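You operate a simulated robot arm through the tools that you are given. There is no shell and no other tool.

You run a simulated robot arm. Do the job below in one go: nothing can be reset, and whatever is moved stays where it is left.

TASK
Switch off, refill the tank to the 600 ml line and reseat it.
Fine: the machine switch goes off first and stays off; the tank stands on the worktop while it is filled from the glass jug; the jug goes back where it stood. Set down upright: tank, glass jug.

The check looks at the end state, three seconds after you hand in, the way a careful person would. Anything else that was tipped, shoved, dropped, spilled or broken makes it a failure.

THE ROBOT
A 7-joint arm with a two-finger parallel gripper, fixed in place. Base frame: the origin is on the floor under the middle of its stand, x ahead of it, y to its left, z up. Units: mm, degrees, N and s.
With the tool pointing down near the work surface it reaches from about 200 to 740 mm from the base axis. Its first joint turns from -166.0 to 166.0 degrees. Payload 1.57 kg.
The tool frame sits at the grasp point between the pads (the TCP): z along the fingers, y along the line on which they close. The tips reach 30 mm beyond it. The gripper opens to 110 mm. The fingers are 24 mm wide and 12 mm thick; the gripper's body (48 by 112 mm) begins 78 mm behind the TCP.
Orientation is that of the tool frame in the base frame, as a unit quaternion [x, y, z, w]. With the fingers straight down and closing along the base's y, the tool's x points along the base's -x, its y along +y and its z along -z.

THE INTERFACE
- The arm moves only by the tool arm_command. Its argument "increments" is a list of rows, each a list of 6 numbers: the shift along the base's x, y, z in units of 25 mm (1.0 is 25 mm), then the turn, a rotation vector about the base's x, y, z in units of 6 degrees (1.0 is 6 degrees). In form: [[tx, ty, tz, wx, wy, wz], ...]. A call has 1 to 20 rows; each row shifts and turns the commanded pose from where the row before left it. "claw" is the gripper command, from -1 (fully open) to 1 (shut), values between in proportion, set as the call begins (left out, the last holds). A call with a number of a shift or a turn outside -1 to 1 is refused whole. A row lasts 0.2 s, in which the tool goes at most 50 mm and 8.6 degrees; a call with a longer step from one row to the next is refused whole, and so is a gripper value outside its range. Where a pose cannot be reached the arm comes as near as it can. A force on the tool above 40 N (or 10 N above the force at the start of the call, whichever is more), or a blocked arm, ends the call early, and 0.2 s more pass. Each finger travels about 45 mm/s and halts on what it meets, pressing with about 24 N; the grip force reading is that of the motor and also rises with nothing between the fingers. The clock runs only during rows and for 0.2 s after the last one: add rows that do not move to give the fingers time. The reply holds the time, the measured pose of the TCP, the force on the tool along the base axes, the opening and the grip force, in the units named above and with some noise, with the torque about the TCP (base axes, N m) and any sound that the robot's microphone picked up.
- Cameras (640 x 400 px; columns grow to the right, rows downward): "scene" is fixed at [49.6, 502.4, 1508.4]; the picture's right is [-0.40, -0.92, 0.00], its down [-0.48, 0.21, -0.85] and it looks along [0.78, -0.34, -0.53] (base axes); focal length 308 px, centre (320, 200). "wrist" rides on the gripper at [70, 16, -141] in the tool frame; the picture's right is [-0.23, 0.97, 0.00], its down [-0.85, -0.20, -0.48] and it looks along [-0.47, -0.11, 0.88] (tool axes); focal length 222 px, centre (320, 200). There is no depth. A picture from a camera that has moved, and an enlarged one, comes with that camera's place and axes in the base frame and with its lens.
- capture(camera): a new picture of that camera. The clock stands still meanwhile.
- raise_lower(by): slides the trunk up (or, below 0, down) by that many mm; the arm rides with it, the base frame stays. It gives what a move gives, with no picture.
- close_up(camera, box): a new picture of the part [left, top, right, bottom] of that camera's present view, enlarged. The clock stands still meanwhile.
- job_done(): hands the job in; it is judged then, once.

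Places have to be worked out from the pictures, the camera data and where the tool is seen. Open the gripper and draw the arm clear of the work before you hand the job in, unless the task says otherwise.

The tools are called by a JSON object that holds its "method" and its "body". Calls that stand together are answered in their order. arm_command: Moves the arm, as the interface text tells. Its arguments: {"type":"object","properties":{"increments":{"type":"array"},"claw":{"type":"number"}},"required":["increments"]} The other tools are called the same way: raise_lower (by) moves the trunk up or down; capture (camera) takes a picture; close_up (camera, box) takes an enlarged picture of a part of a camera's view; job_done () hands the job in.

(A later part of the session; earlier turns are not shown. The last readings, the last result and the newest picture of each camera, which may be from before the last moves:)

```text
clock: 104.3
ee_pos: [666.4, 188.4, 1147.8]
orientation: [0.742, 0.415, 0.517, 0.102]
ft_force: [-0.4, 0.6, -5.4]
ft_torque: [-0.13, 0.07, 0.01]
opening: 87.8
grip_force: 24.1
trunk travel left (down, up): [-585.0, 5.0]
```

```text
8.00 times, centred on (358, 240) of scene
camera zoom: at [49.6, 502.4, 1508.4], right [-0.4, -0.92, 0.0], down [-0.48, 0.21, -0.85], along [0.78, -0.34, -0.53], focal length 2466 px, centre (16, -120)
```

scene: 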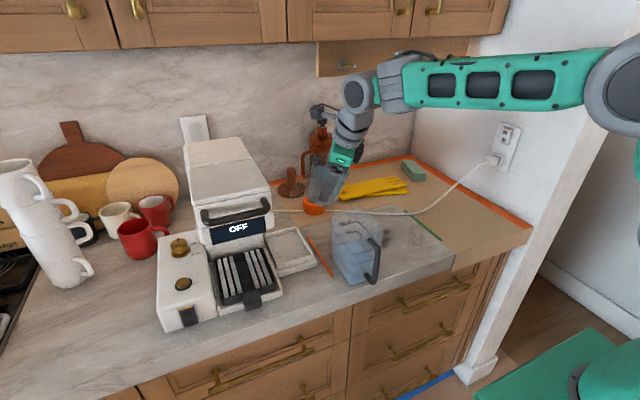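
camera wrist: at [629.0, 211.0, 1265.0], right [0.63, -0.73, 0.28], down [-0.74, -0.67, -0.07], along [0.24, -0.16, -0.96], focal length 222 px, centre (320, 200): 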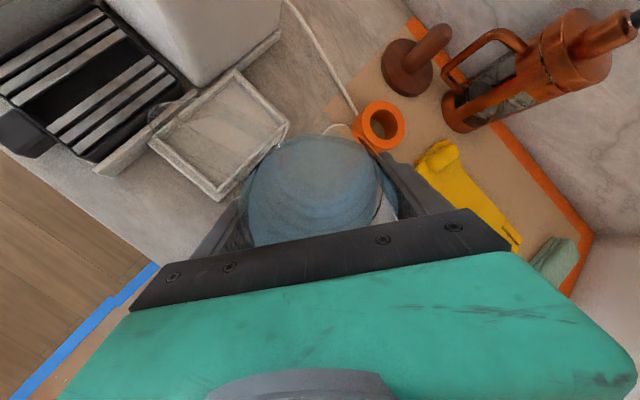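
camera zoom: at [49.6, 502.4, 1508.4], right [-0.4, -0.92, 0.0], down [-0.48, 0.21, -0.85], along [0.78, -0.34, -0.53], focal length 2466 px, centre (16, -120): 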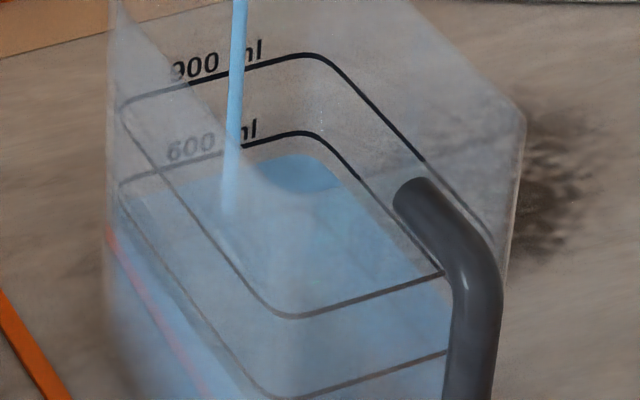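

By the back-wall lines about 90 ml remain to the 600 line. I add 2° and continue.

{"method": "arm_command", "body": {"increments": [[-0.02, 0, 0.05, 0.045, -0.132, 0], [-0.02, 0, 0.05, 0.045, -0.132, 0], [0, 0, 0, 0, 0, 0], [0, 0, 0, 0, 0, 0], [0, 0, 0, 0, 0, 0], [0, 0, 0, 0, 0, 0]]}}

{"method": "close_up", "body": {"camera": "scene", "box": [338, 215, 378, 265]}}

{"method": "close_up", "body": {"camera": "scene", "box": [310, 150, 410, 290]}}

```text
clock: 105.7
ee_pos: [664.4, 188.5, 1149.4]
orientation: [0.735, 0.411, 0.529, 0.105]
ft_force: [0.8, 0.0, -5.5]
ft_torque: [-0.12, 0.03, 0.01]
opening: 87.8
grip_force: 23.8
trunk travel left (down, up): [-585.0, 5.0]
```

```text
8.00 times, centred on (358, 240) of scene
camera zoom: at [49.6, 502.4, 1508.4], right [-0.4, -0.92, 0.0], down [-0.48, 0.21, -0.85], along [0.78, -0.34, -0.53], focal length 2466 px, centre (16, -120)
```

zoom: 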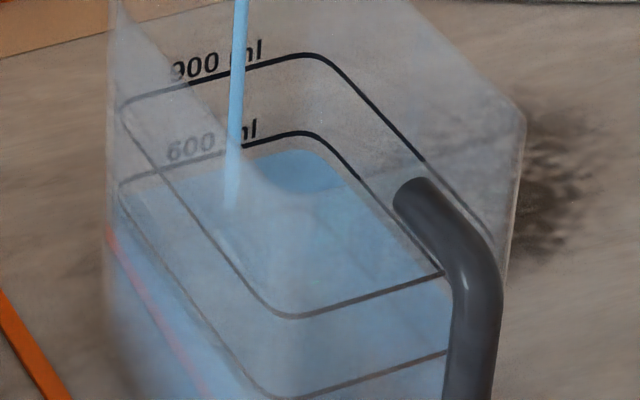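

```text
2.86 times, centred on (360, 220) of scene
camera zoom: at [49.6, 502.4, 1508.4], right [-0.4, -0.92, 0.0], down [-0.48, 0.21, -0.85], along [0.78, -0.34, -0.53], focal length 881 px, centre (206, 143)
```

zoom: 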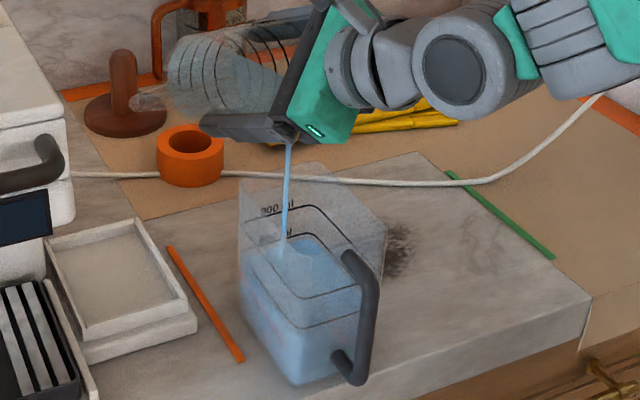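

About 65 ml left. I continue at the same pace.

{"method": "arm_command", "body": {"increments": [[-0.02, 0, 0.05, 0.045, -0.132, 0], [0, 0, 0, 0, 0, 0], [0, 0, 0, 0, 0, 0], [0, 0, 0, 0, 0, 0], [0, 0, 0, 0, 0, 0], [0, 0, 0, 0, 0, 0]]}}

{"method": "close_up", "body": {"camera": "scene", "box": [338, 215, 378, 265]}}

```text
clock: 107.1
ee_pos: [664.5, 189.4, 1151.3]
orientation: [0.732, 0.407, 0.536, 0.105]
ft_force: [-1.0, 0.1, -4.7]
ft_torque: [-0.09, 0.1, 0.04]
opening: 87.9
grip_force: 23.9
trunk travel left (down, up): [-585.0, 5.0]
```

```text
8.00 times, centred on (358, 240) of scene
camera zoom: at [49.6, 502.4, 1508.4], right [-0.4, -0.92, 0.0], down [-0.48, 0.21, -0.85], along [0.78, -0.34, -0.53], focal length 2466 px, centre (16, -120)
```

zoom: 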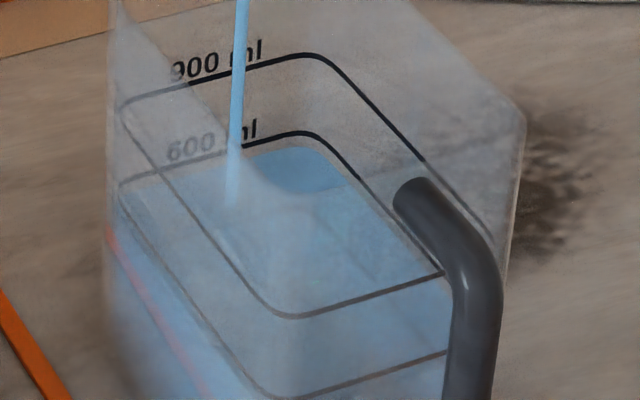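

{"method": "arm_command", "body": {"increments": [[-0.02, 0, 0.05, 0.045, -0.132, 0], [-0.02, 0, 0.05, 0.045, -0.132, 0], [0, 0, 0, 0, 0, 0], [0, 0, 0, 0, 0, 0], [0, 0, 0, 0, 0, 0], [0, 0, 0, 0, 0, 0]]}}

{"method": "close_up", "body": {"camera": "scene", "box": [338, 215, 378, 265]}}

{"method": "close_up", "body": {"camera": "scene", "box": [310, 150, 410, 290]}}

```text
clock: 108.5
ee_pos: [664.2, 188.9, 1153.8]
orientation: [0.725, 0.405, 0.546, 0.108]
ft_force: [0.1, -0.4, -4.7]
ft_torque: [-0.1, 0.04, -0.01]
opening: 87.9
grip_force: 23.9
trunk travel left (down, up): [-585.0, 5.0]
```

```text
8.00 times, centred on (358, 240) of scene
camera zoom: at [49.6, 502.4, 1508.4], right [-0.4, -0.92, 0.0], down [-0.48, 0.21, -0.85], along [0.78, -0.34, -0.53], focal length 2466 px, centre (16, -120)
```

zoom: 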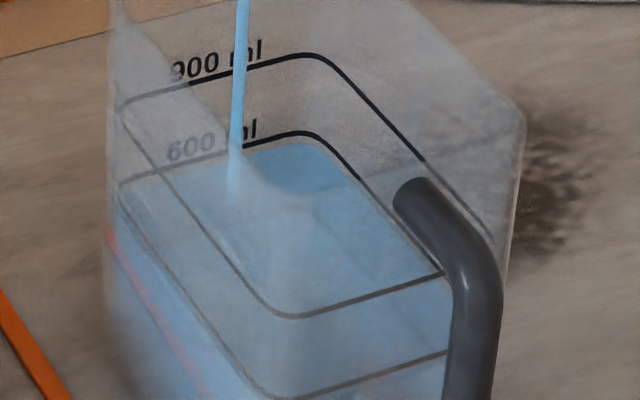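

```text
2.86 times, centred on (360, 220) of scene
camera zoom: at [49.6, 502.4, 1508.4], right [-0.4, -0.92, 0.0], down [-0.48, 0.21, -0.85], along [0.78, -0.34, -0.53], focal length 881 px, centre (206, 143)
```

zoom: 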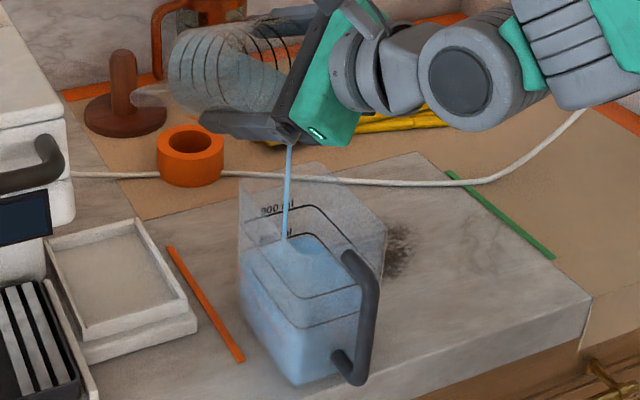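

About 30 ml left. I hold this tilt for another second.

{"method": "arm_command", "body": {"increments": [[0, 0, 0, 0, 0, 0], [0, 0, 0, 0, 0, 0], [0, 0, 0, 0, 0, 0], [0, 0, 0, 0, 0, 0], [0, 0, 0, 0, 0, 0]]}}

{"method": "close_up", "body": {"camera": "scene", "box": [338, 215, 378, 265]}}

```text
clock: 109.7
ee_pos: [663.5, 188.1, 1152.9]
orientation: [0.725, 0.404, 0.547, 0.107]
ft_force: [1.3, 0.7, -4.3]
ft_torque: [-0.11, 0.1, -0.01]
opening: 87.9
grip_force: 24.1
trunk travel left (down, up): [-585.0, 5.0]
```

```text
8.00 times, centred on (358, 240) of scene
camera zoom: at [49.6, 502.4, 1508.4], right [-0.4, -0.92, 0.0], down [-0.48, 0.21, -0.85], along [0.78, -0.34, -0.53], focal length 2466 px, centre (16, -120)
```

zoom: 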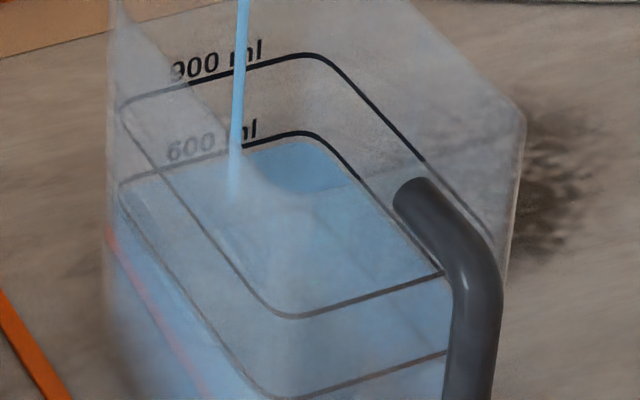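

{"method": "close_up", "body": {"camera": "scene", "box": [345, 222, 373, 242]}}

{"method": "close_up", "body": {"camera": "scene", "box": [342, 245, 378, 270]}}

```text
16.00 times, centred on (359, 232) of scene
camera zoom: at [49.6, 502.4, 1508.4], right [-0.4, -0.92, 0.0], down [-0.48, 0.21, -0.85], along [0.78, -0.34, -0.53], focal length 4931 px, centre (-304, -312)
```

zoom: 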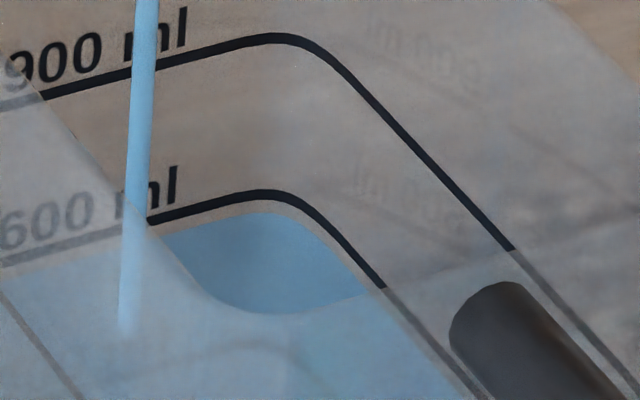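

```text
16.00 times, centred on (360, 258) of scene
camera zoom: at [49.6, 502.4, 1508.4], right [-0.4, -0.92, 0.0], down [-0.48, 0.21, -0.85], along [0.78, -0.34, -0.53], focal length 4931 px, centre (-320, -720)
```

zoom: 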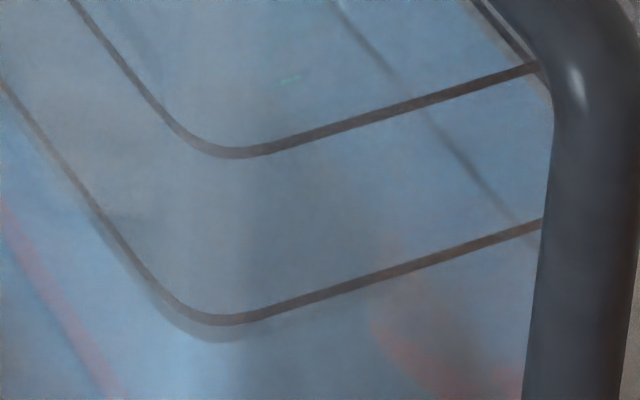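

The water's edge is still slightly under the 600 line at both the back (~15 px of 158 px per 300 ml) and the front, so roughly 30 ml remain. I add 2° and hold briefly.

{"method": "arm_command", "body": {"increments": [[-0.02, 0, 0.04, 0.045, -0.132, 0], [-0.02, 0, 0.04, 0.045, -0.132, 0], [0, 0, 0, 0, 0, 0], [0, 0, 0, 0, 0, 0]]}}

{"method": "close_up", "body": {"camera": "scene", "box": [345, 222, 373, 242]}}

{"method": "close_up", "body": {"camera": "scene", "box": [342, 245, 378, 270]}}

```text
clock: 110.7
ee_pos: [663.4, 188.5, 1156.3]
orientation: [0.718, 0.4, 0.559, 0.111]
ft_force: [0.1, -0.2, -4.8]
ft_torque: [-0.09, 0.06, -0.02]
opening: 88.1
grip_force: 23.6
trunk travel left (down, up): [-585.0, 5.0]
```

```text
16.00 times, centred on (359, 232) of scene
camera zoom: at [49.6, 502.4, 1508.4], right [-0.4, -0.92, 0.0], down [-0.48, 0.21, -0.85], along [0.78, -0.34, -0.53], focal length 4931 px, centre (-304, -312)
```

zoom: 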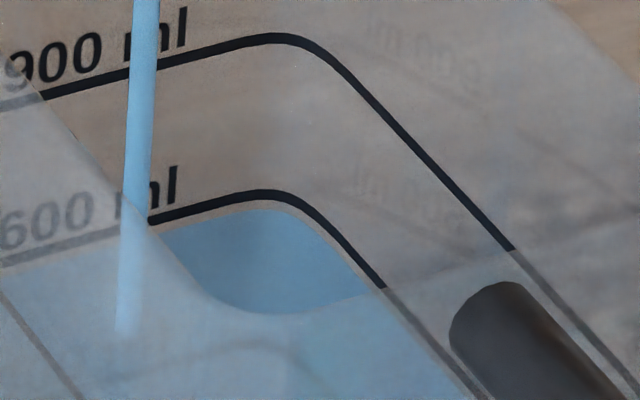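

```text
16.00 times, centred on (360, 258) of scene
camera zoom: at [49.6, 502.4, 1508.4], right [-0.4, -0.92, 0.0], down [-0.48, 0.21, -0.85], along [0.78, -0.34, -0.53], focal length 4931 px, centre (-320, -720)
```

zoom: 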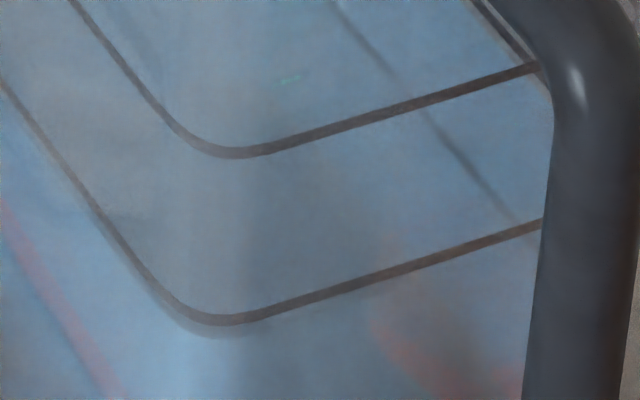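

{"method": "arm_command", "body": {"increments": [[0, 0, 0, 0, 0, 0], [0, 0, 0, 0, 0, 0], [0, 0, 0, 0, 0, 0]]}}

{"method": "close_up", "body": {"camera": "scene", "box": [345, 222, 373, 242]}}

{"method": "close_up", "body": {"camera": "scene", "box": [342, 245, 378, 270]}}

```text
clock: 111.5
ee_pos: [663.4, 188.2, 1155.0]
orientation: [0.718, 0.4, 0.559, 0.11]
ft_force: [0.2, 0.3, -4.3]
ft_torque: [-0.09, 0.06, 0.03]
opening: 87.9
grip_force: 24.3
trunk travel left (down, up): [-585.0, 5.0]
```

```text
16.00 times, centred on (359, 232) of scene
camera zoom: at [49.6, 502.4, 1508.4], right [-0.4, -0.92, 0.0], down [-0.48, 0.21, -0.85], along [0.78, -0.34, -0.53], focal length 4931 px, centre (-304, -312)
```

zoom: 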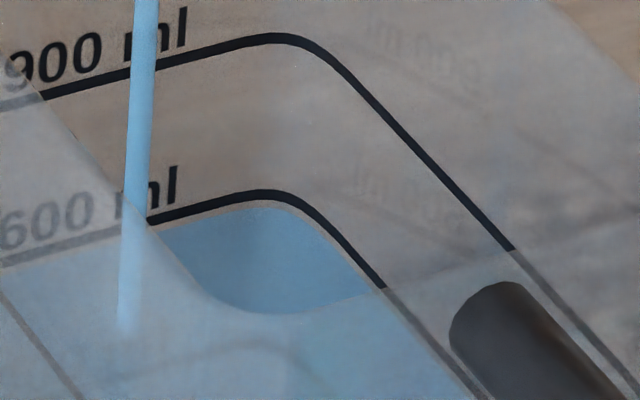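

```text
16.00 times, centred on (360, 258) of scene
camera zoom: at [49.6, 502.4, 1508.4], right [-0.4, -0.92, 0.0], down [-0.48, 0.21, -0.85], along [0.78, -0.34, -0.53], focal length 4931 px, centre (-320, -720)
```

zoom: 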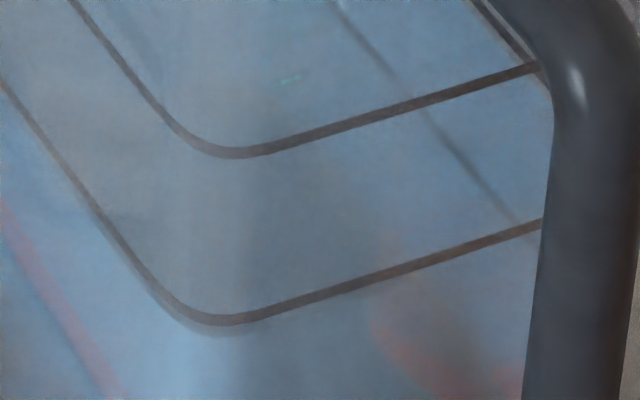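

{"method": "arm_command", "body": {"increments": [[0, 0, 0, 0, 0, 0], [0, 0, 0, 0, 0, 0], [0, 0, 0, 0, 0, 0], [0, 0, 0, 0, 0, 0], [0, 0, 0, 0, 0, 0]]}}

{"method": "close_up", "body": {"camera": "scene", "box": [345, 222, 373, 242]}}

{"method": "close_up", "body": {"camera": "scene", "box": [342, 245, 378, 270]}}

```text
clock: 112.7
ee_pos: [663.3, 189.2, 1155.8]
orientation: [0.718, 0.401, 0.559, 0.11]
ft_force: [-0.4, 0.1, -4.9]
ft_torque: [-0.11, 0.08, 0.02]
opening: 88.3
grip_force: 24.1
trunk travel left (down, up): [-585.0, 5.0]
```

```text
16.00 times, centred on (359, 232) of scene
camera zoom: at [49.6, 502.4, 1508.4], right [-0.4, -0.92, 0.0], down [-0.48, 0.21, -0.85], along [0.78, -0.34, -0.53], focal length 4931 px, centre (-304, -312)
```

zoom: 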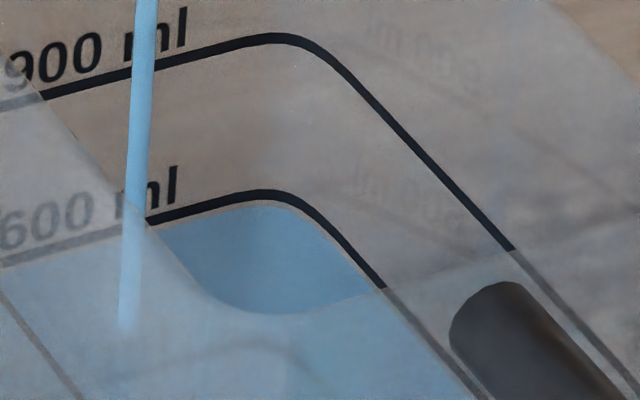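

```text
16.00 times, centred on (360, 258) of scene
camera zoom: at [49.6, 502.4, 1508.4], right [-0.4, -0.92, 0.0], down [-0.48, 0.21, -0.85], along [0.78, -0.34, -0.53], focal length 4931 px, centre (-320, -720)
```

zoom: 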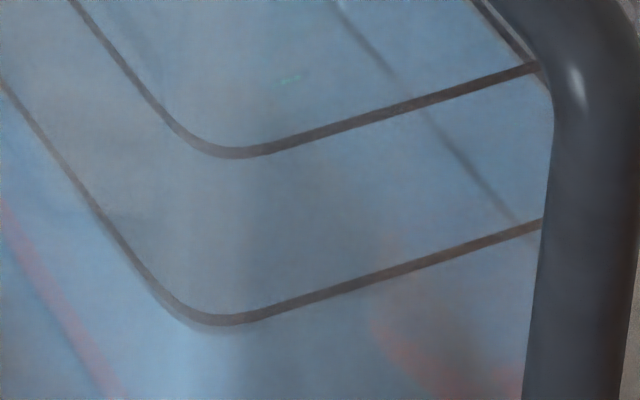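

{"method": "arm_command", "body": {"increments": [[0, 0, 0, 0, 0, 0], [0, 0, 0, 0, 0, 0], [0, 0, 0, 0, 0, 0], [0, 0, 0, 0, 0, 0], [0, 0, 0, 0, 0, 0], [0, 0, 0, 0, 0, 0]]}}

{"method": "close_up", "body": {"camera": "scene", "box": [345, 222, 373, 242]}}

{"method": "close_up", "body": {"camera": "scene", "box": [342, 245, 378, 270]}}

```text
clock: 114.1
ee_pos: [663.6, 189.2, 1154.8]
orientation: [0.718, 0.4, 0.559, 0.11]
ft_force: [0.3, 0.1, -4.1]
ft_torque: [-0.11, 0.04, 0.02]
opening: 88.0
grip_force: 24.1
trunk travel left (down, up): [-585.0, 5.0]
```

```text
16.00 times, centred on (359, 232) of scene
camera zoom: at [49.6, 502.4, 1508.4], right [-0.4, -0.92, 0.0], down [-0.48, 0.21, -0.85], along [0.78, -0.34, -0.53], focal length 4931 px, centre (-304, -312)
```

zoom: 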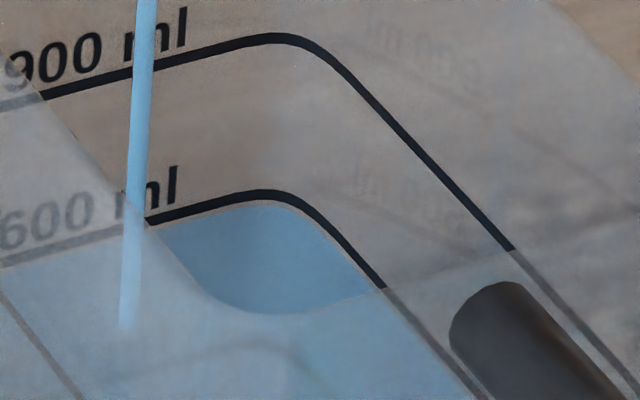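

```text
16.00 times, centred on (360, 258) of scene
camera zoom: at [49.6, 502.4, 1508.4], right [-0.4, -0.92, 0.0], down [-0.48, 0.21, -0.85], along [0.78, -0.34, -0.53], focal length 4931 px, centre (-320, -720)
```

zoom: 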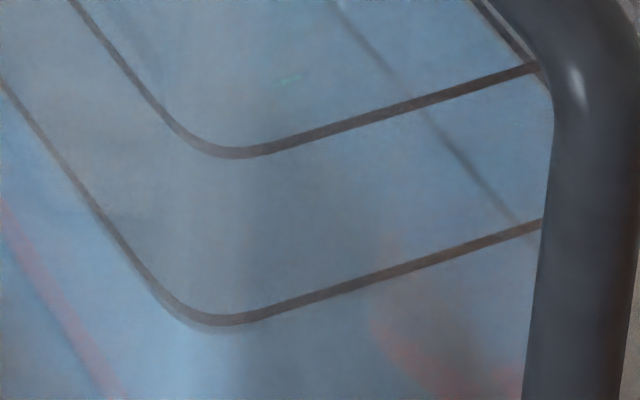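

The water edge now sits within a few pixels of the 600 line (<10 ml). I stop here: I un-tilt back along the same path with the spout kept over the tank.

{"method": "arm_command", "body": {"increments": [[0, 0, 0, 0, 0, 0], [0, 0, 0, 0, 0, 0], [0.02, 0, -0.12, -0.163, 0.473, 0], [0.02, 0, -0.12, -0.163, 0.473, 0], [0.02, 0, -0.12, -0.163, 0.473, 0], [0.02, 0, -0.13, -0.163, 0.473, 0], [0.02, 0, -0.13, -0.163, 0.473, 0], [0.02, 0, -0.13, -0.163, 0.473, 0], [0.02, 0, -0.13, -0.163, 0.473, 0], [0.02, 0, -0.13, -0.163, 0.473, 0], [0.01, 0, -0.12, -0.163, 0.473, 0], [0, 0, -0.12, -0.163, 0.473, 0], [0, 0, -0.1, -0.163, 0.473, 0], [0, 0, -0.1, -0.163, 0.473, 0], [0, 0, 0, 0, 0, 0]]}}

{"method": "close_up", "body": {"camera": "scene", "box": [310, 130, 410, 290]}}

{"method": "close_up", "body": {"camera": "scene", "box": [345, 222, 373, 242]}}

{"method": "close_up", "body": {"camera": "scene", "box": [342, 245, 378, 270]}}

```text
clock: 117.3
ee_pos: [667.1, 188.2, 1117.7]
orientation: [0.835, 0.47, 0.281, 0.059]
ft_force: [-0.8, 0.3, -3.4]
ft_torque: [-0.09, 0.07, -0.01]
opening: 88.0
grip_force: 24.1
trunk travel left (down, up): [-585.0, 5.0]
```

```text
2.50 times, centred on (360, 210) of scene
camera zoom: at [49.6, 502.4, 1508.4], right [-0.4, -0.92, 0.0], down [-0.48, 0.21, -0.85], along [0.78, -0.34, -0.53], focal length 770 px, centre (220, 175)
```

zoom: 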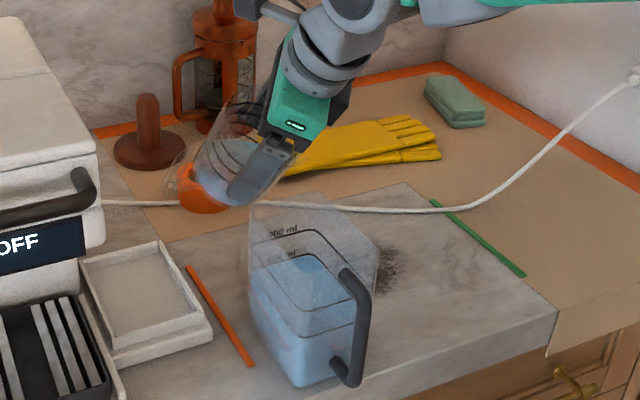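

```text
16.00 times, centred on (359, 232) of scene
camera zoom: at [49.6, 502.4, 1508.4], right [-0.4, -0.92, 0.0], down [-0.48, 0.21, -0.85], along [0.78, -0.34, -0.53], focal length 4931 px, centre (-304, -312)
```

zoom: 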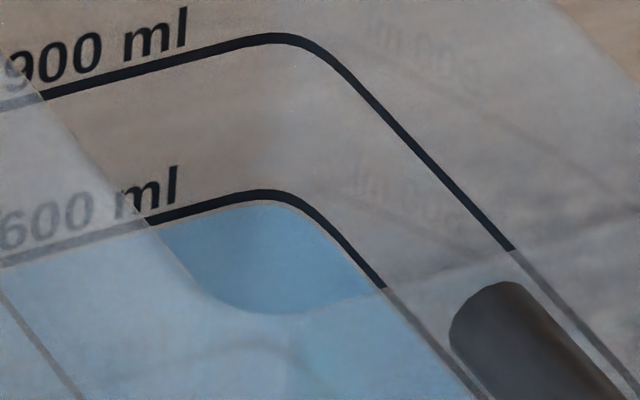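

```text
16.00 times, centred on (360, 258) of scene
camera zoom: at [49.6, 502.4, 1508.4], right [-0.4, -0.92, 0.0], down [-0.48, 0.21, -0.85], along [0.78, -0.34, -0.53], focal length 4931 px, centre (-320, -720)
```

zoom: 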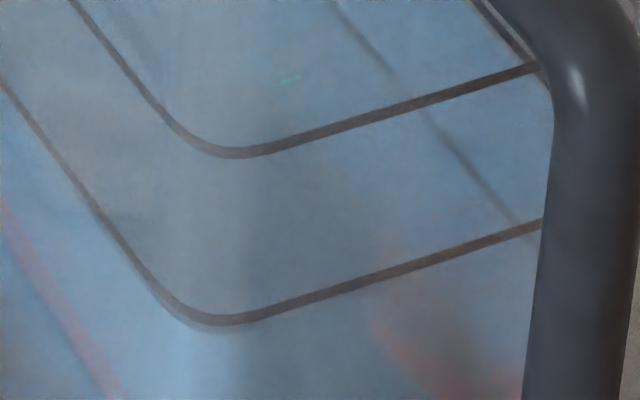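

The stream has stopped; the level is about 12 ml under the 600 line (6–7 px of 158 px per 300 ml). I top it up with a short second pour along the same path.

{"method": "arm_command", "body": {"increments": [[0, 0, 0.1, 0.163, -0.473, 0], [0, 0, 0.1, 0.163, -0.473, 0], [0, 0, 0.12, 0.163, -0.473, 0], [-0.01, 0, 0.12, 0.163, -0.473, 0], [-0.02, 0, 0.13, 0.163, -0.473, 0], [-0.02, 0, 0.13, 0.163, -0.473, 0], [-0.02, 0, 0.13, 0.163, -0.473, 0], [-0.02, 0, 0.13, 0.163, -0.473, 0], [-0.02, 0, 0.13, 0.163, -0.473, 0], [-0.02, 0, 0.12, 0.163, -0.473, 0], [-0.02, 0, 0.12, 0.163, -0.473, 0], [-0.02, 0, 0.12, 0.163, -0.473, 0], [0, 0, 0.04, 0.065, -0.189, 0], [0, 0, 0, 0, 0, 0], [0, 0, 0, 0, 0, 0], [0, 0, 0, 0, 0, 0]]}}

{"method": "close_up", "body": {"camera": "scene", "box": [345, 222, 373, 242]}}

{"method": "close_up", "body": {"camera": "scene", "box": [310, 150, 410, 290]}}

```text
clock: 120.7
ee_pos: [662.3, 187.7, 1155.3]
orientation: [0.713, 0.398, 0.567, 0.111]
ft_force: [-0.5, 0.1, -3.7]
ft_torque: [-0.08, 0.07, 0.01]
opening: 88.0
grip_force: 24.5
trunk travel left (down, up): [-585.0, 5.0]
```

```text
16.00 times, centred on (359, 232) of scene
camera zoom: at [49.6, 502.4, 1508.4], right [-0.4, -0.92, 0.0], down [-0.48, 0.21, -0.85], along [0.78, -0.34, -0.53], focal length 4931 px, centre (-304, -312)
```

zoom: 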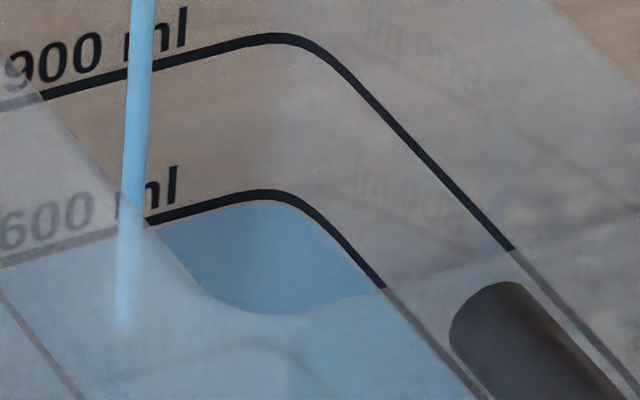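

```text
2.86 times, centred on (360, 220) of scene
camera zoom: at [49.6, 502.4, 1508.4], right [-0.4, -0.92, 0.0], down [-0.48, 0.21, -0.85], along [0.78, -0.34, -0.53], focal length 881 px, centre (206, 143)
```

zoom: 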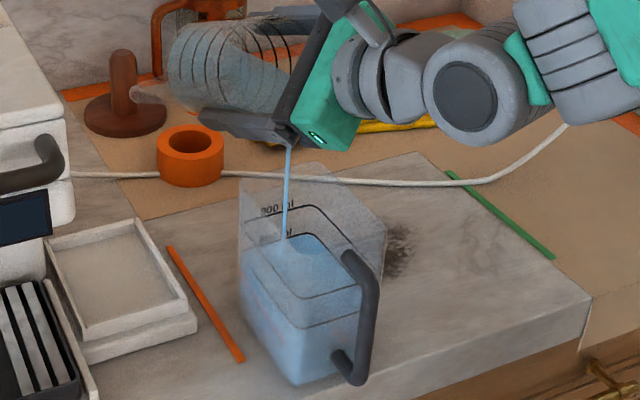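

{"method": "arm_command", "body": {"increments": [[0, 0, 0, 0, 0, 0], [0, 0, 0, 0, 0, 0], [0, 0, 0, 0, 0, 0]]}}

{"method": "close_up", "body": {"camera": "scene", "box": [345, 222, 373, 242]}}

{"method": "close_up", "body": {"camera": "scene", "box": [342, 245, 378, 270]}}

```text
clock: 121.5
ee_pos: [662.3, 188.7, 1156.0]
orientation: [0.712, 0.399, 0.567, 0.111]
ft_force: [0.1, 0.1, -4.0]
ft_torque: [-0.11, 0.07, 0.02]
opening: 88.2
grip_force: 24.6
trunk travel left (down, up): [-585.0, 5.0]
```

```text
16.00 times, centred on (359, 232) of scene
camera zoom: at [49.6, 502.4, 1508.4], right [-0.4, -0.92, 0.0], down [-0.48, 0.21, -0.85], along [0.78, -0.34, -0.53], focal length 4931 px, centre (-304, -312)
```

zoom: 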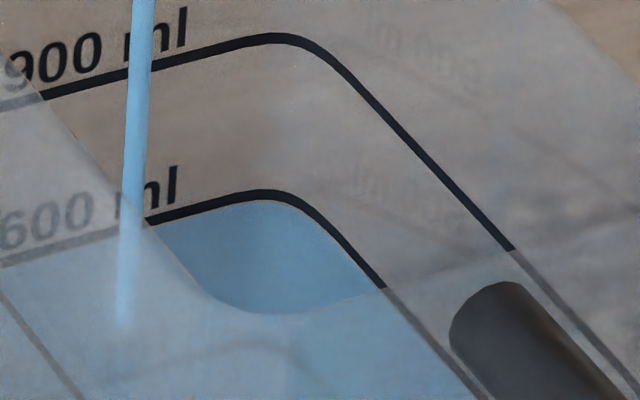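

```text
16.00 times, centred on (360, 258) of scene
camera zoom: at [49.6, 502.4, 1508.4], right [-0.4, -0.92, 0.0], down [-0.48, 0.21, -0.85], along [0.78, -0.34, -0.53], focal length 4931 px, centre (-320, -720)
```

zoom: 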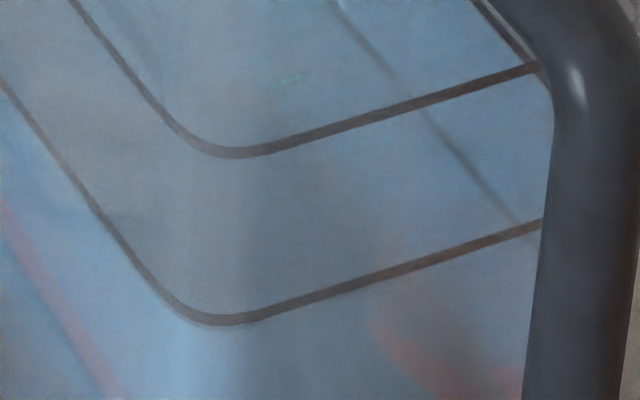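

The water edge now meets the 600 line at front and back. I un-tilt fully along the same path.

{"method": "arm_command", "body": {"increments": [[0.02, 0, -0.12, -0.163, 0.473, 0], [0.02, 0, -0.12, -0.163, 0.473, 0], [0.02, 0, -0.12, -0.163, 0.473, 0], [0.02, 0, -0.13, -0.163, 0.473, 0], [0.02, 0, -0.13, -0.163, 0.473, 0], [0.02, 0, -0.13, -0.163, 0.473, 0], [0.02, 0, -0.13, -0.163, 0.473, 0], [0.02, 0, -0.13, -0.163, 0.473, 0], [0.01, 0, -0.12, -0.163, 0.473, 0], [0, 0, -0.12, -0.163, 0.473, 0], [0, 0, -0.1, -0.163, 0.473, 0], [0, 0, -0.1, -0.163, 0.473, 0], [0, 0, 0, 0, 0, 0], [0, 0, 0, 0, 0, 0], [0, 0, 0, 0, 0, 0]]}}

{"method": "close_up", "body": {"camera": "scene", "box": [345, 222, 373, 242]}}

{"method": "close_up", "body": {"camera": "scene", "box": [342, 245, 378, 270]}}

{"method": "close_up", "body": {"camera": "scene", "box": [290, 130, 430, 300]}}

```text
clock: 124.7
ee_pos: [667.3, 187.7, 1121.4]
orientation: [0.832, 0.468, 0.291, 0.062]
ft_force: [1.2, -0.8, -4.4]
ft_torque: [-0.09, 0.04, 0.0]
opening: 88.1
grip_force: 23.6
trunk travel left (down, up): [-585.0, 5.0]
```

```text
16.00 times, centred on (359, 232) of scene
camera zoom: at [49.6, 502.4, 1508.4], right [-0.4, -0.92, 0.0], down [-0.48, 0.21, -0.85], along [0.78, -0.34, -0.53], focal length 4931 px, centre (-304, -312)
```

zoom: 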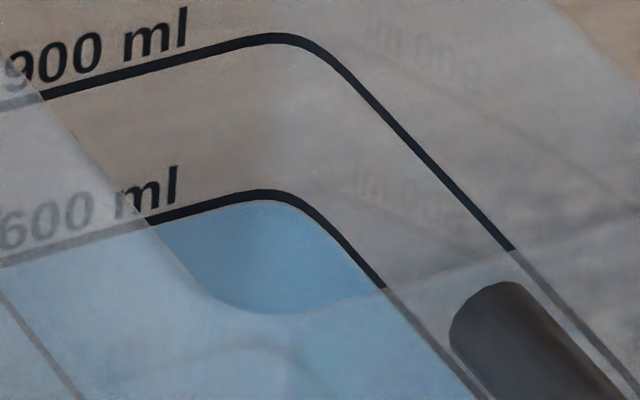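

```text
16.00 times, centred on (360, 258) of scene
camera zoom: at [49.6, 502.4, 1508.4], right [-0.4, -0.92, 0.0], down [-0.48, 0.21, -0.85], along [0.78, -0.34, -0.53], focal length 4931 px, centre (-320, -720)
```

zoom: 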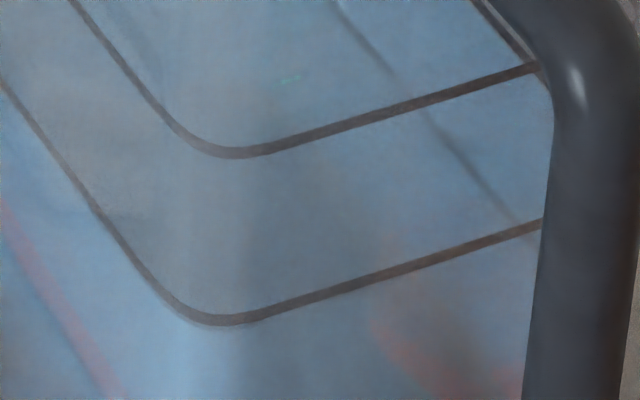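

```text
2.35 times, centred on (360, 215) of scene
camera zoom: at [49.6, 502.4, 1508.4], right [-0.4, -0.92, 0.0], down [-0.48, 0.21, -0.85], along [0.78, -0.34, -0.53], focal length 725 px, centre (226, 165)
```

zoom: 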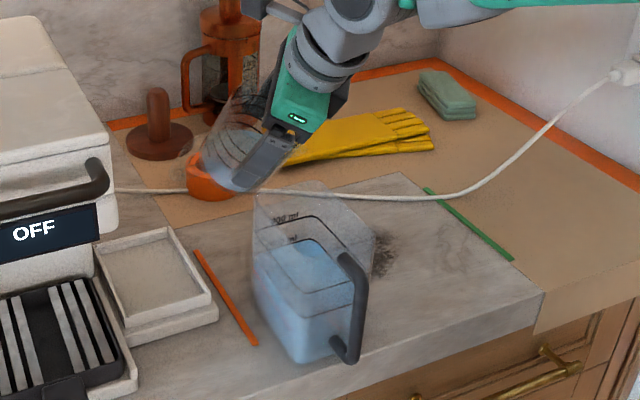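

The tank reads right at the 600 line, with no spill. I raise the jug, bring it upright and pull it back above the tank area.

{"method": "arm_command", "body": {"increments": [[0, 0, 0.4, 0, 0, 0], [0, 0, 0.6, 0, 0, 0], [-0.1, 0, 0.6, -0.1, 0.3, 0], [-0.2, 0, 0.3, -0.2, 0.6, 0], [-0.3, 0, 0.1, -0.21, 0.61, 0], [-0.3, 0, 0.1, -0.21, 0.61, 0], [-0.3, 0, 0, -0.21, 0.61, 0], [-0.3, 0, 0, -0.21, 0.61, 0], [-0.3, 0, 0, -0.21, 0.61, 0], [-0.3, 0, 0, -0.21, 0.61, 0], [-0.3, 0, 0, -0.21, 0.61, 0], [-0.2, 0, 0, -0.21, 0.61, 0], [-0.2, 0, 0, -0.1, 0.27, 0], [0, 0, 0, 0, 0, 0]]}}

{"method": "capture", "body": {"camera": "scene"}}

{"method": "arm_command", "body": {"increments": [[0, 0, 0, 0, 0, 0]]}}

```text
clock: 127.7
ee_pos: [598.1, 189.7, 1171.7]
orientation: [0.87, 0.492, -0.031, 0.001]
ft_force: [-0.5, 0.1, -4.3]
ft_torque: [-0.05, -0.04, -0.02]
opening: 88.0
grip_force: 24.1
trunk travel left (down, up): [-585.0, 5.0]
```

```text
taken
```

scene: 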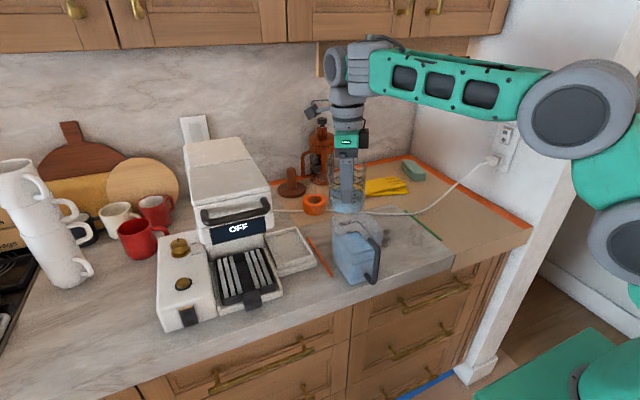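

```text
clock: 128.1
ee_pos: [597.4, 190.5, 1171.9]
orientation: [0.87, 0.491, -0.031, 0.001]
ft_force: [0.7, 0.1, -4.5]
ft_torque: [-0.03, -0.02, -0.01]
opening: 88.1
grip_force: 24.1
trunk travel left (down, up): [-585.0, 5.0]
```

The jug is upright again (4.4 N, so about 310 ml left it). I correct a 3.6° over-rotation and carry it back toward its spot, yawing back as I go.

{"method": "arm_command", "body": {"increments": [[0, -0.2, 0, 0.195, -0.567, 0], [0, -0.4, 0, 0, 0, 0.5], [0, -0.6, 0, 0, 0, 0.9], [0, -0.8, 0, 0, 0, 1], [0, -0.8, 0, 0, 0, 1], [0, -0.9, 0, 0, 0, 1], [0, -0.9, 0, 0, 0, 1], [0, -0.9, 0, 0, 0, 1], [0, -0.9, 0, 0, 0, 1], [0, -0.9, 0, 0, 0, 1], [0, -0.9, 0, 0, 0, 1], [0, -0.9, 0, 0, 0, 1], [0, -0.9, 0, 0, 0, 1], [0, -0.9, 0, 0, 0, 1], [0, -0.9, 0, 0, 0, 1], [0, -0.9, 0, 0, 0, 1], [0, -0.9, 0, 0, 0, 1], [0, -0.8, 0, 0, 0, 1], [0, -0.6, 0, 0, 0, 1], [0, -0.3, 0, 0, 0, 0.7]]}}

{"method": "capture", "body": {"camera": "scene"}}

{"method": "capture", "body": {"camera": "wrist"}}

```text
clock: 132.3
ee_pos: [597.5, -194.5, 1172.8]
orientation: [0.107, 0.994, 0.005, 0.007]
ft_force: [-0.3, 0.3, -4.0]
ft_torque: [-0.02, -0.06, 0.0]
opening: 88.0
grip_force: 24.3
trunk travel left (down, up): [-585.0, 5.0]
```

```text
taken
```

scene: 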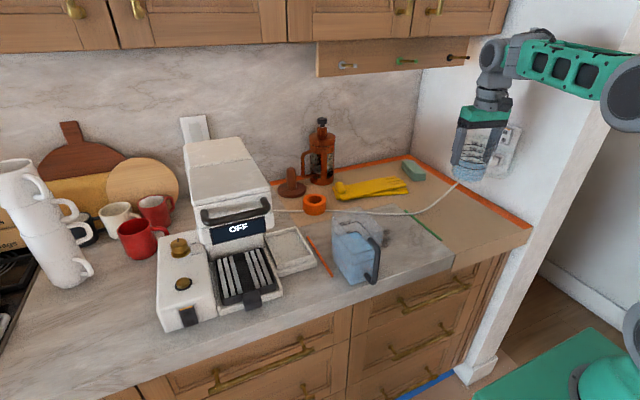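

```text
taken
camera wrist: at [530.9, -165.5, 1313.1], right [0.43, 0.9, 0.01], down [0.79, -0.38, 0.49], along [0.44, -0.2, -0.87], focal length 222 px, centre (320, 200)
```

wrist: 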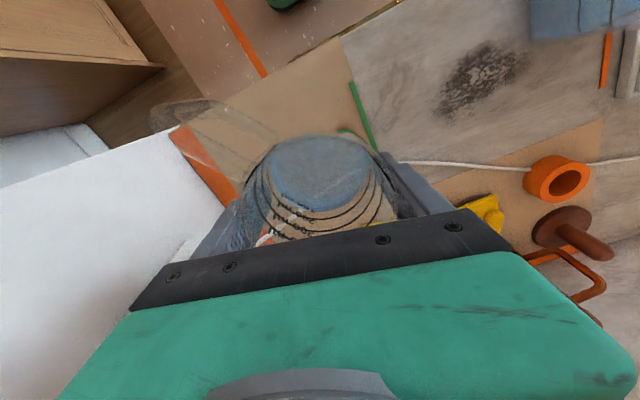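

Now I measure the handle direction and water level before setting it down.

{"method": "close_up", "body": {"camera": "wrist", "box": [140, 80, 440, 260]}}

{"method": "close_up", "body": {"camera": "scene", "box": [430, 90, 530, 190]}}

```text
2.13 times, centred on (290, 170) of wrist
camera zoom: at [530.9, -165.5, 1313.1], right [0.43, 0.9, 0.01], down [0.79, -0.38, 0.49], along [0.44, -0.2, -0.87], focal length 474 px, centre (384, 264)
```

zoom: 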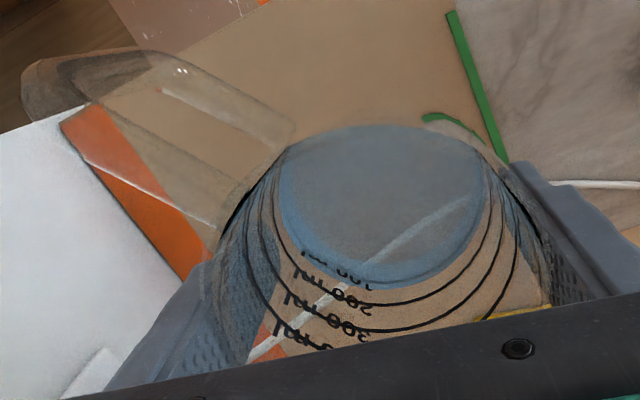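

```text
4.00 times, centred on (480, 140) of scene
camera zoom: at [49.6, 502.4, 1508.4], right [-0.4, -0.92, 0.0], down [-0.48, 0.21, -0.85], along [0.78, -0.34, -0.53], focal length 1233 px, centre (-320, 440)
```

zoom: 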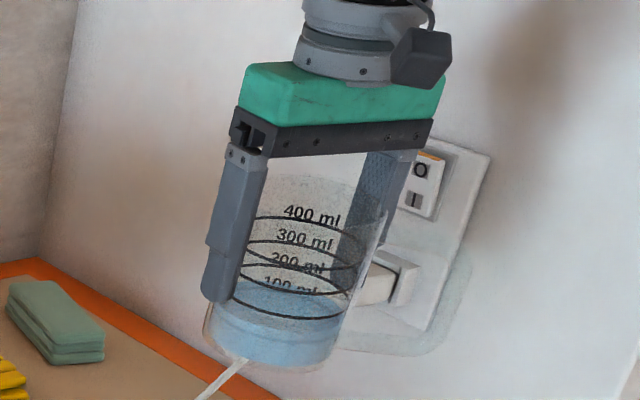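

The jug reads its 100 ml line, so 300 ml went into the tank. I lower it over its old spot, stopping about 15 mm above the worktop, to compare with the original picture.

{"method": "arm_command", "body": {"increments": [[0.12, -0.08, -0.3, 0, 0, 0], [0.12, -0.08, -0.5, 0, 0, 0], [0.12, -0.09, -0.6, 0, 0, 0], [0.12, -0.09, -0.6, 0, 0, 0], [0.12, -0.09, -0.6, 0, 0, 0], [0.12, -0.09, -0.6, 0, 0, 0], [0.12, -0.09, -0.6, 0, 0, 0], [0.12, -0.09, -0.6, 0, 0, 0], [0.12, -0.09, -0.6, 0, 0, 0], [0.12, -0.09, -0.6, 0, 0, 0], [0.12, -0.08, -0.5, 0, 0, 0], [0.1, -0.06, -0.4, 0, 0, 0], [0, 0, -0.2, 0, 0, 0], [0, 0, 0, 0, 0, 0]]}}

{"method": "close_up", "body": {"camera": "scene", "box": [425, 170, 535, 250]}}

{"method": "close_up", "body": {"camera": "wrist", "box": [140, 80, 440, 260]}}

```text
clock: 135.3
ee_pos: [632.7, -219.6, 1005.8]
orientation: [0.109, 0.994, 0.004, 0.007]
ft_force: [-0.4, 0.3, -4.7]
ft_torque: [0.06, -0.05, -0.01]
opening: 88.1
grip_force: 23.9
trunk travel left (down, up): [-585.0, 5.0]
```

```text
5.00 times, centred on (480, 210) of scene
camera zoom: at [49.6, 502.4, 1508.4], right [-0.4, -0.92, 0.0], down [-0.48, 0.21, -0.85], along [0.78, -0.34, -0.53], focal length 1541 px, centre (-480, 150)
```

zoom: 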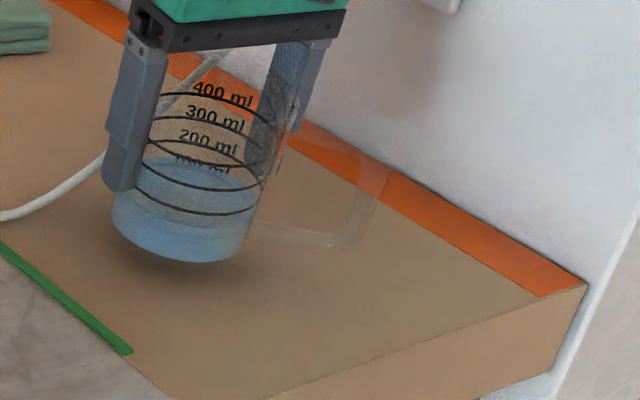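

```text
2.13 times, centred on (290, 170) of wrist
camera zoom: at [566.8, -190.4, 1145.4], right [0.43, 0.9, 0.01], down [0.79, -0.38, 0.49], along [0.44, -0.2, -0.87], focal length 474 px, centre (384, 264)
```

zoom: 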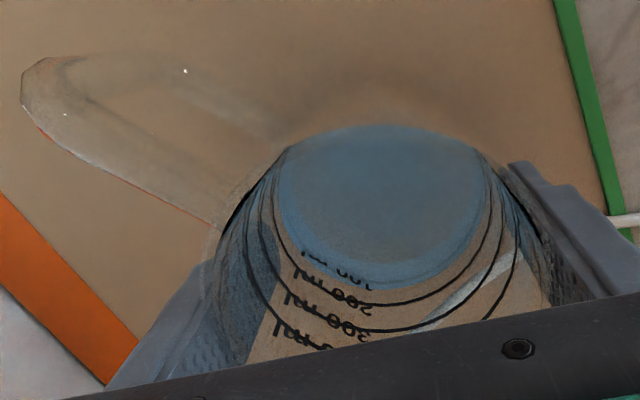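

Compared with the original picture, the jug is within 5 mm and about 3° of its old pose. I apply that small correction and descend to about 4 mm above the worktop.

{"method": "arm_command", "body": {"increments": [[0.06, -0.19, -0.1, 0, 0, 0.5], [0, 0, -0.2, 0, 0, 0], [0, 0, -0.2, 0, 0, 0], [0, 0, -0.15, 0, 0, 0], [0, 0, 0, 0, 0, 0]]}}

{"method": "close_up", "body": {"camera": "scene", "box": [425, 170, 535, 250]}}

```text
clock: 136.5
ee_pos: [633.8, -225.9, 989.7]
orientation: [0.083, 0.997, 0.004, 0.007]
ft_force: [-0.4, -0.2, 0.1]
ft_torque: [0.07, 0.2, -0.01]
opening: 88.1
grip_force: 24.1
trunk travel left (down, up): [-585.0, 5.0]
```

```text
5.00 times, centred on (480, 210) of scene
camera zoom: at [49.6, 502.4, 1508.4], right [-0.4, -0.92, 0.0], down [-0.48, 0.21, -0.85], along [0.78, -0.34, -0.53], focal length 1541 px, centre (-480, 150)
```

zoom: 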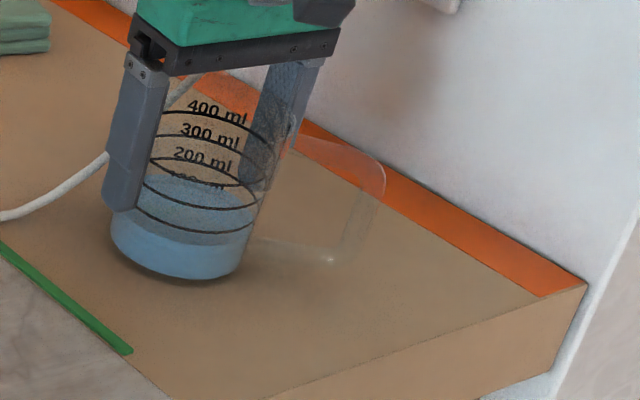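

The far edge of the base touched first: the jug leans about 6° in the grip. I lift 6 mm and rotate the hand 6° to level it.

{"method": "arm_command", "body": {"increments": [[0, 0, 0.24, 0, 0, 0], [0, 0, 0, -0.08, -0.49, 0], [0, 0, 0, -0.08, -0.49, 0], [0, 0, 0, 0, 0, 0]]}}

{"method": "close_up", "body": {"camera": "scene", "box": [425, 170, 535, 250]}}

```text
clock: 137.5
ee_pos: [634.5, -223.7, 996.9]
orientation: [0.082, 0.995, 0.001, 0.057]
ft_force: [-0.4, -0.3, -4.3]
ft_torque: [0.06, 0.0, 0.04]
opening: 87.9
grip_force: 24.3
trunk travel left (down, up): [-585.0, 5.0]
```

```text
5.00 times, centred on (480, 210) of scene
camera zoom: at [49.6, 502.4, 1508.4], right [-0.4, -0.92, 0.0], down [-0.48, 0.21, -0.85], along [0.78, -0.34, -0.53], focal length 1541 px, centre (-480, 150)
```

zoom: 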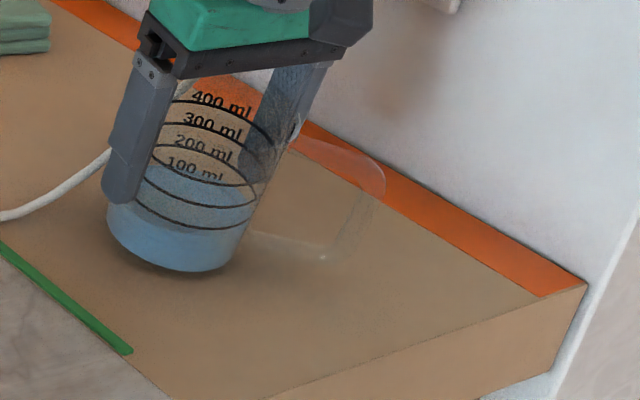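

The residual lean is now about 4° toward −y. I correct that as well and re-check the base ellipse.

{"method": "arm_command", "body": {"increments": [[0, 0, 0, -0.33, 0.165, 0], [0, 0, 0, -0.33, 0.165, 0], [0, 0, 0, 0, 0, 0]]}}

{"method": "close_up", "body": {"camera": "scene", "box": [425, 170, 535, 250]}}

{"method": "close_up", "body": {"camera": "scene", "box": [430, 180, 490, 235]}}

```text
clock: 138.3
ee_pos: [634.6, -223.7, 995.5]
orientation: [0.08, 0.995, -0.036, 0.043]
ft_force: [-0.2, -0.4, -5.3]
ft_torque: [0.02, -0.06, 0.01]
opening: 88.0
grip_force: 24.1
trunk travel left (down, up): [-585.0, 5.0]
```

```text
5.00 times, centred on (480, 210) of scene
camera zoom: at [49.6, 502.4, 1508.4], right [-0.4, -0.92, 0.0], down [-0.48, 0.21, -0.85], along [0.78, -0.34, -0.53], focal length 1541 px, centre (-480, 150)
```

zoom: 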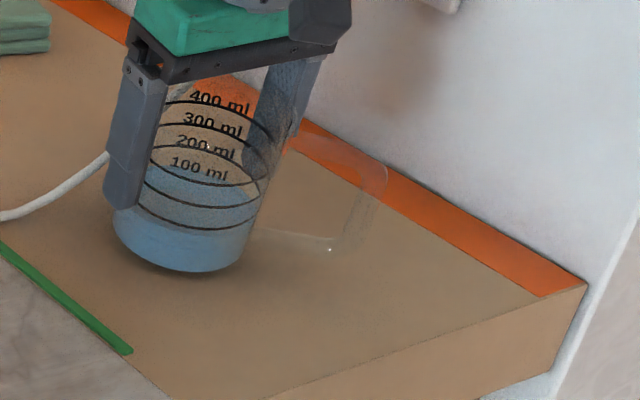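

```text
7.27 times, centred on (460, 208) of scene
camera zoom: at [49.6, 502.4, 1508.4], right [-0.4, -0.92, 0.0], down [-0.48, 0.21, -0.85], along [0.78, -0.34, -0.53], focal length 2242 px, centre (-698, 146)
```

zoom: 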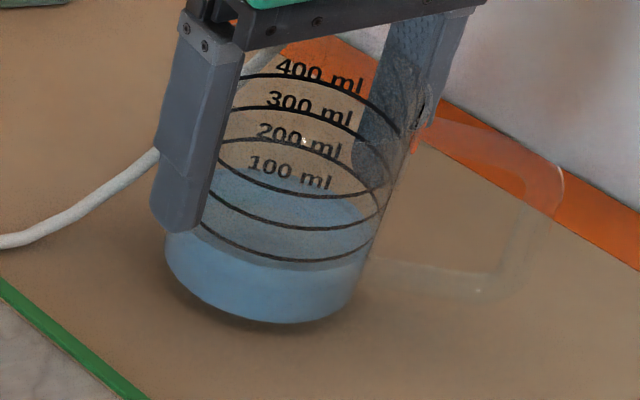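

The base ellipse now matches the original shape, so the jug is upright and in position laterally. I lower the last ~10 mm in small steps.

{"method": "arm_command", "body": {"increments": [[0, 0, -0.15, 0, 0, 0], [0, 0, -0.08, 0, 0, 0], [0, 0, 0, 0, 0, 0]]}}

{"method": "arm_command", "body": {"increments": [[0, 0, -0.06, 0, 0, 0], [0, 0, 0, 0, 0, 0]]}}

```text
clock: 139.1
ee_pos: [634.4, -224.0, 992.5]
orientation: [0.081, 0.995, -0.038, 0.046]
ft_force: [2.9, -3.1, 14.8]
ft_torque: [0.15, 0.28, 0.05]
opening: 88.3
grip_force: 24.1
trunk travel left (down, up): [-585.0, 5.0]
```

```text
clock: 139.7
ee_pos: [633.4, -225.0, 989.8]
orientation: [0.079, 0.995, -0.036, 0.045]
ft_force: [5.0, -4.6, 14.9]
ft_torque: [0.08, 0.21, 0.06]
opening: 88.2
grip_force: 24.4
trunk travel left (down, up): [-585.0, 5.0]
```

It is on the worktop (15 N press). I relieve the pressure and check before opening.

{"method": "arm_command", "body": {"increments": [[0, 0, 0.06, 0, 0, 0], [0, 0, 0, 0, 0, 0]]}}

{"method": "close_up", "body": {"camera": "scene", "box": [430, 180, 490, 235]}}

```text
clock: 140.3
ee_pos: [634.1, -224.3, 989.7]
orientation: [0.08, 0.995, -0.036, 0.043]
ft_force: [4.4, -3.5, 9.3]
ft_torque: [0.13, -0.02, -0.05]
opening: 88.0
grip_force: 23.8
trunk travel left (down, up): [-585.0, 5.0]
```

```text
7.27 times, centred on (460, 208) of scene
camera zoom: at [49.6, 502.4, 1508.4], right [-0.4, -0.92, 0.0], down [-0.48, 0.21, -0.85], along [0.78, -0.34, -0.53], focal length 2242 px, centre (-698, 146)
```

zoom: 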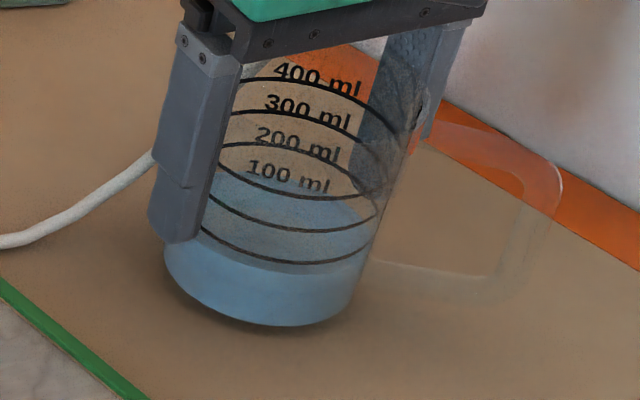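

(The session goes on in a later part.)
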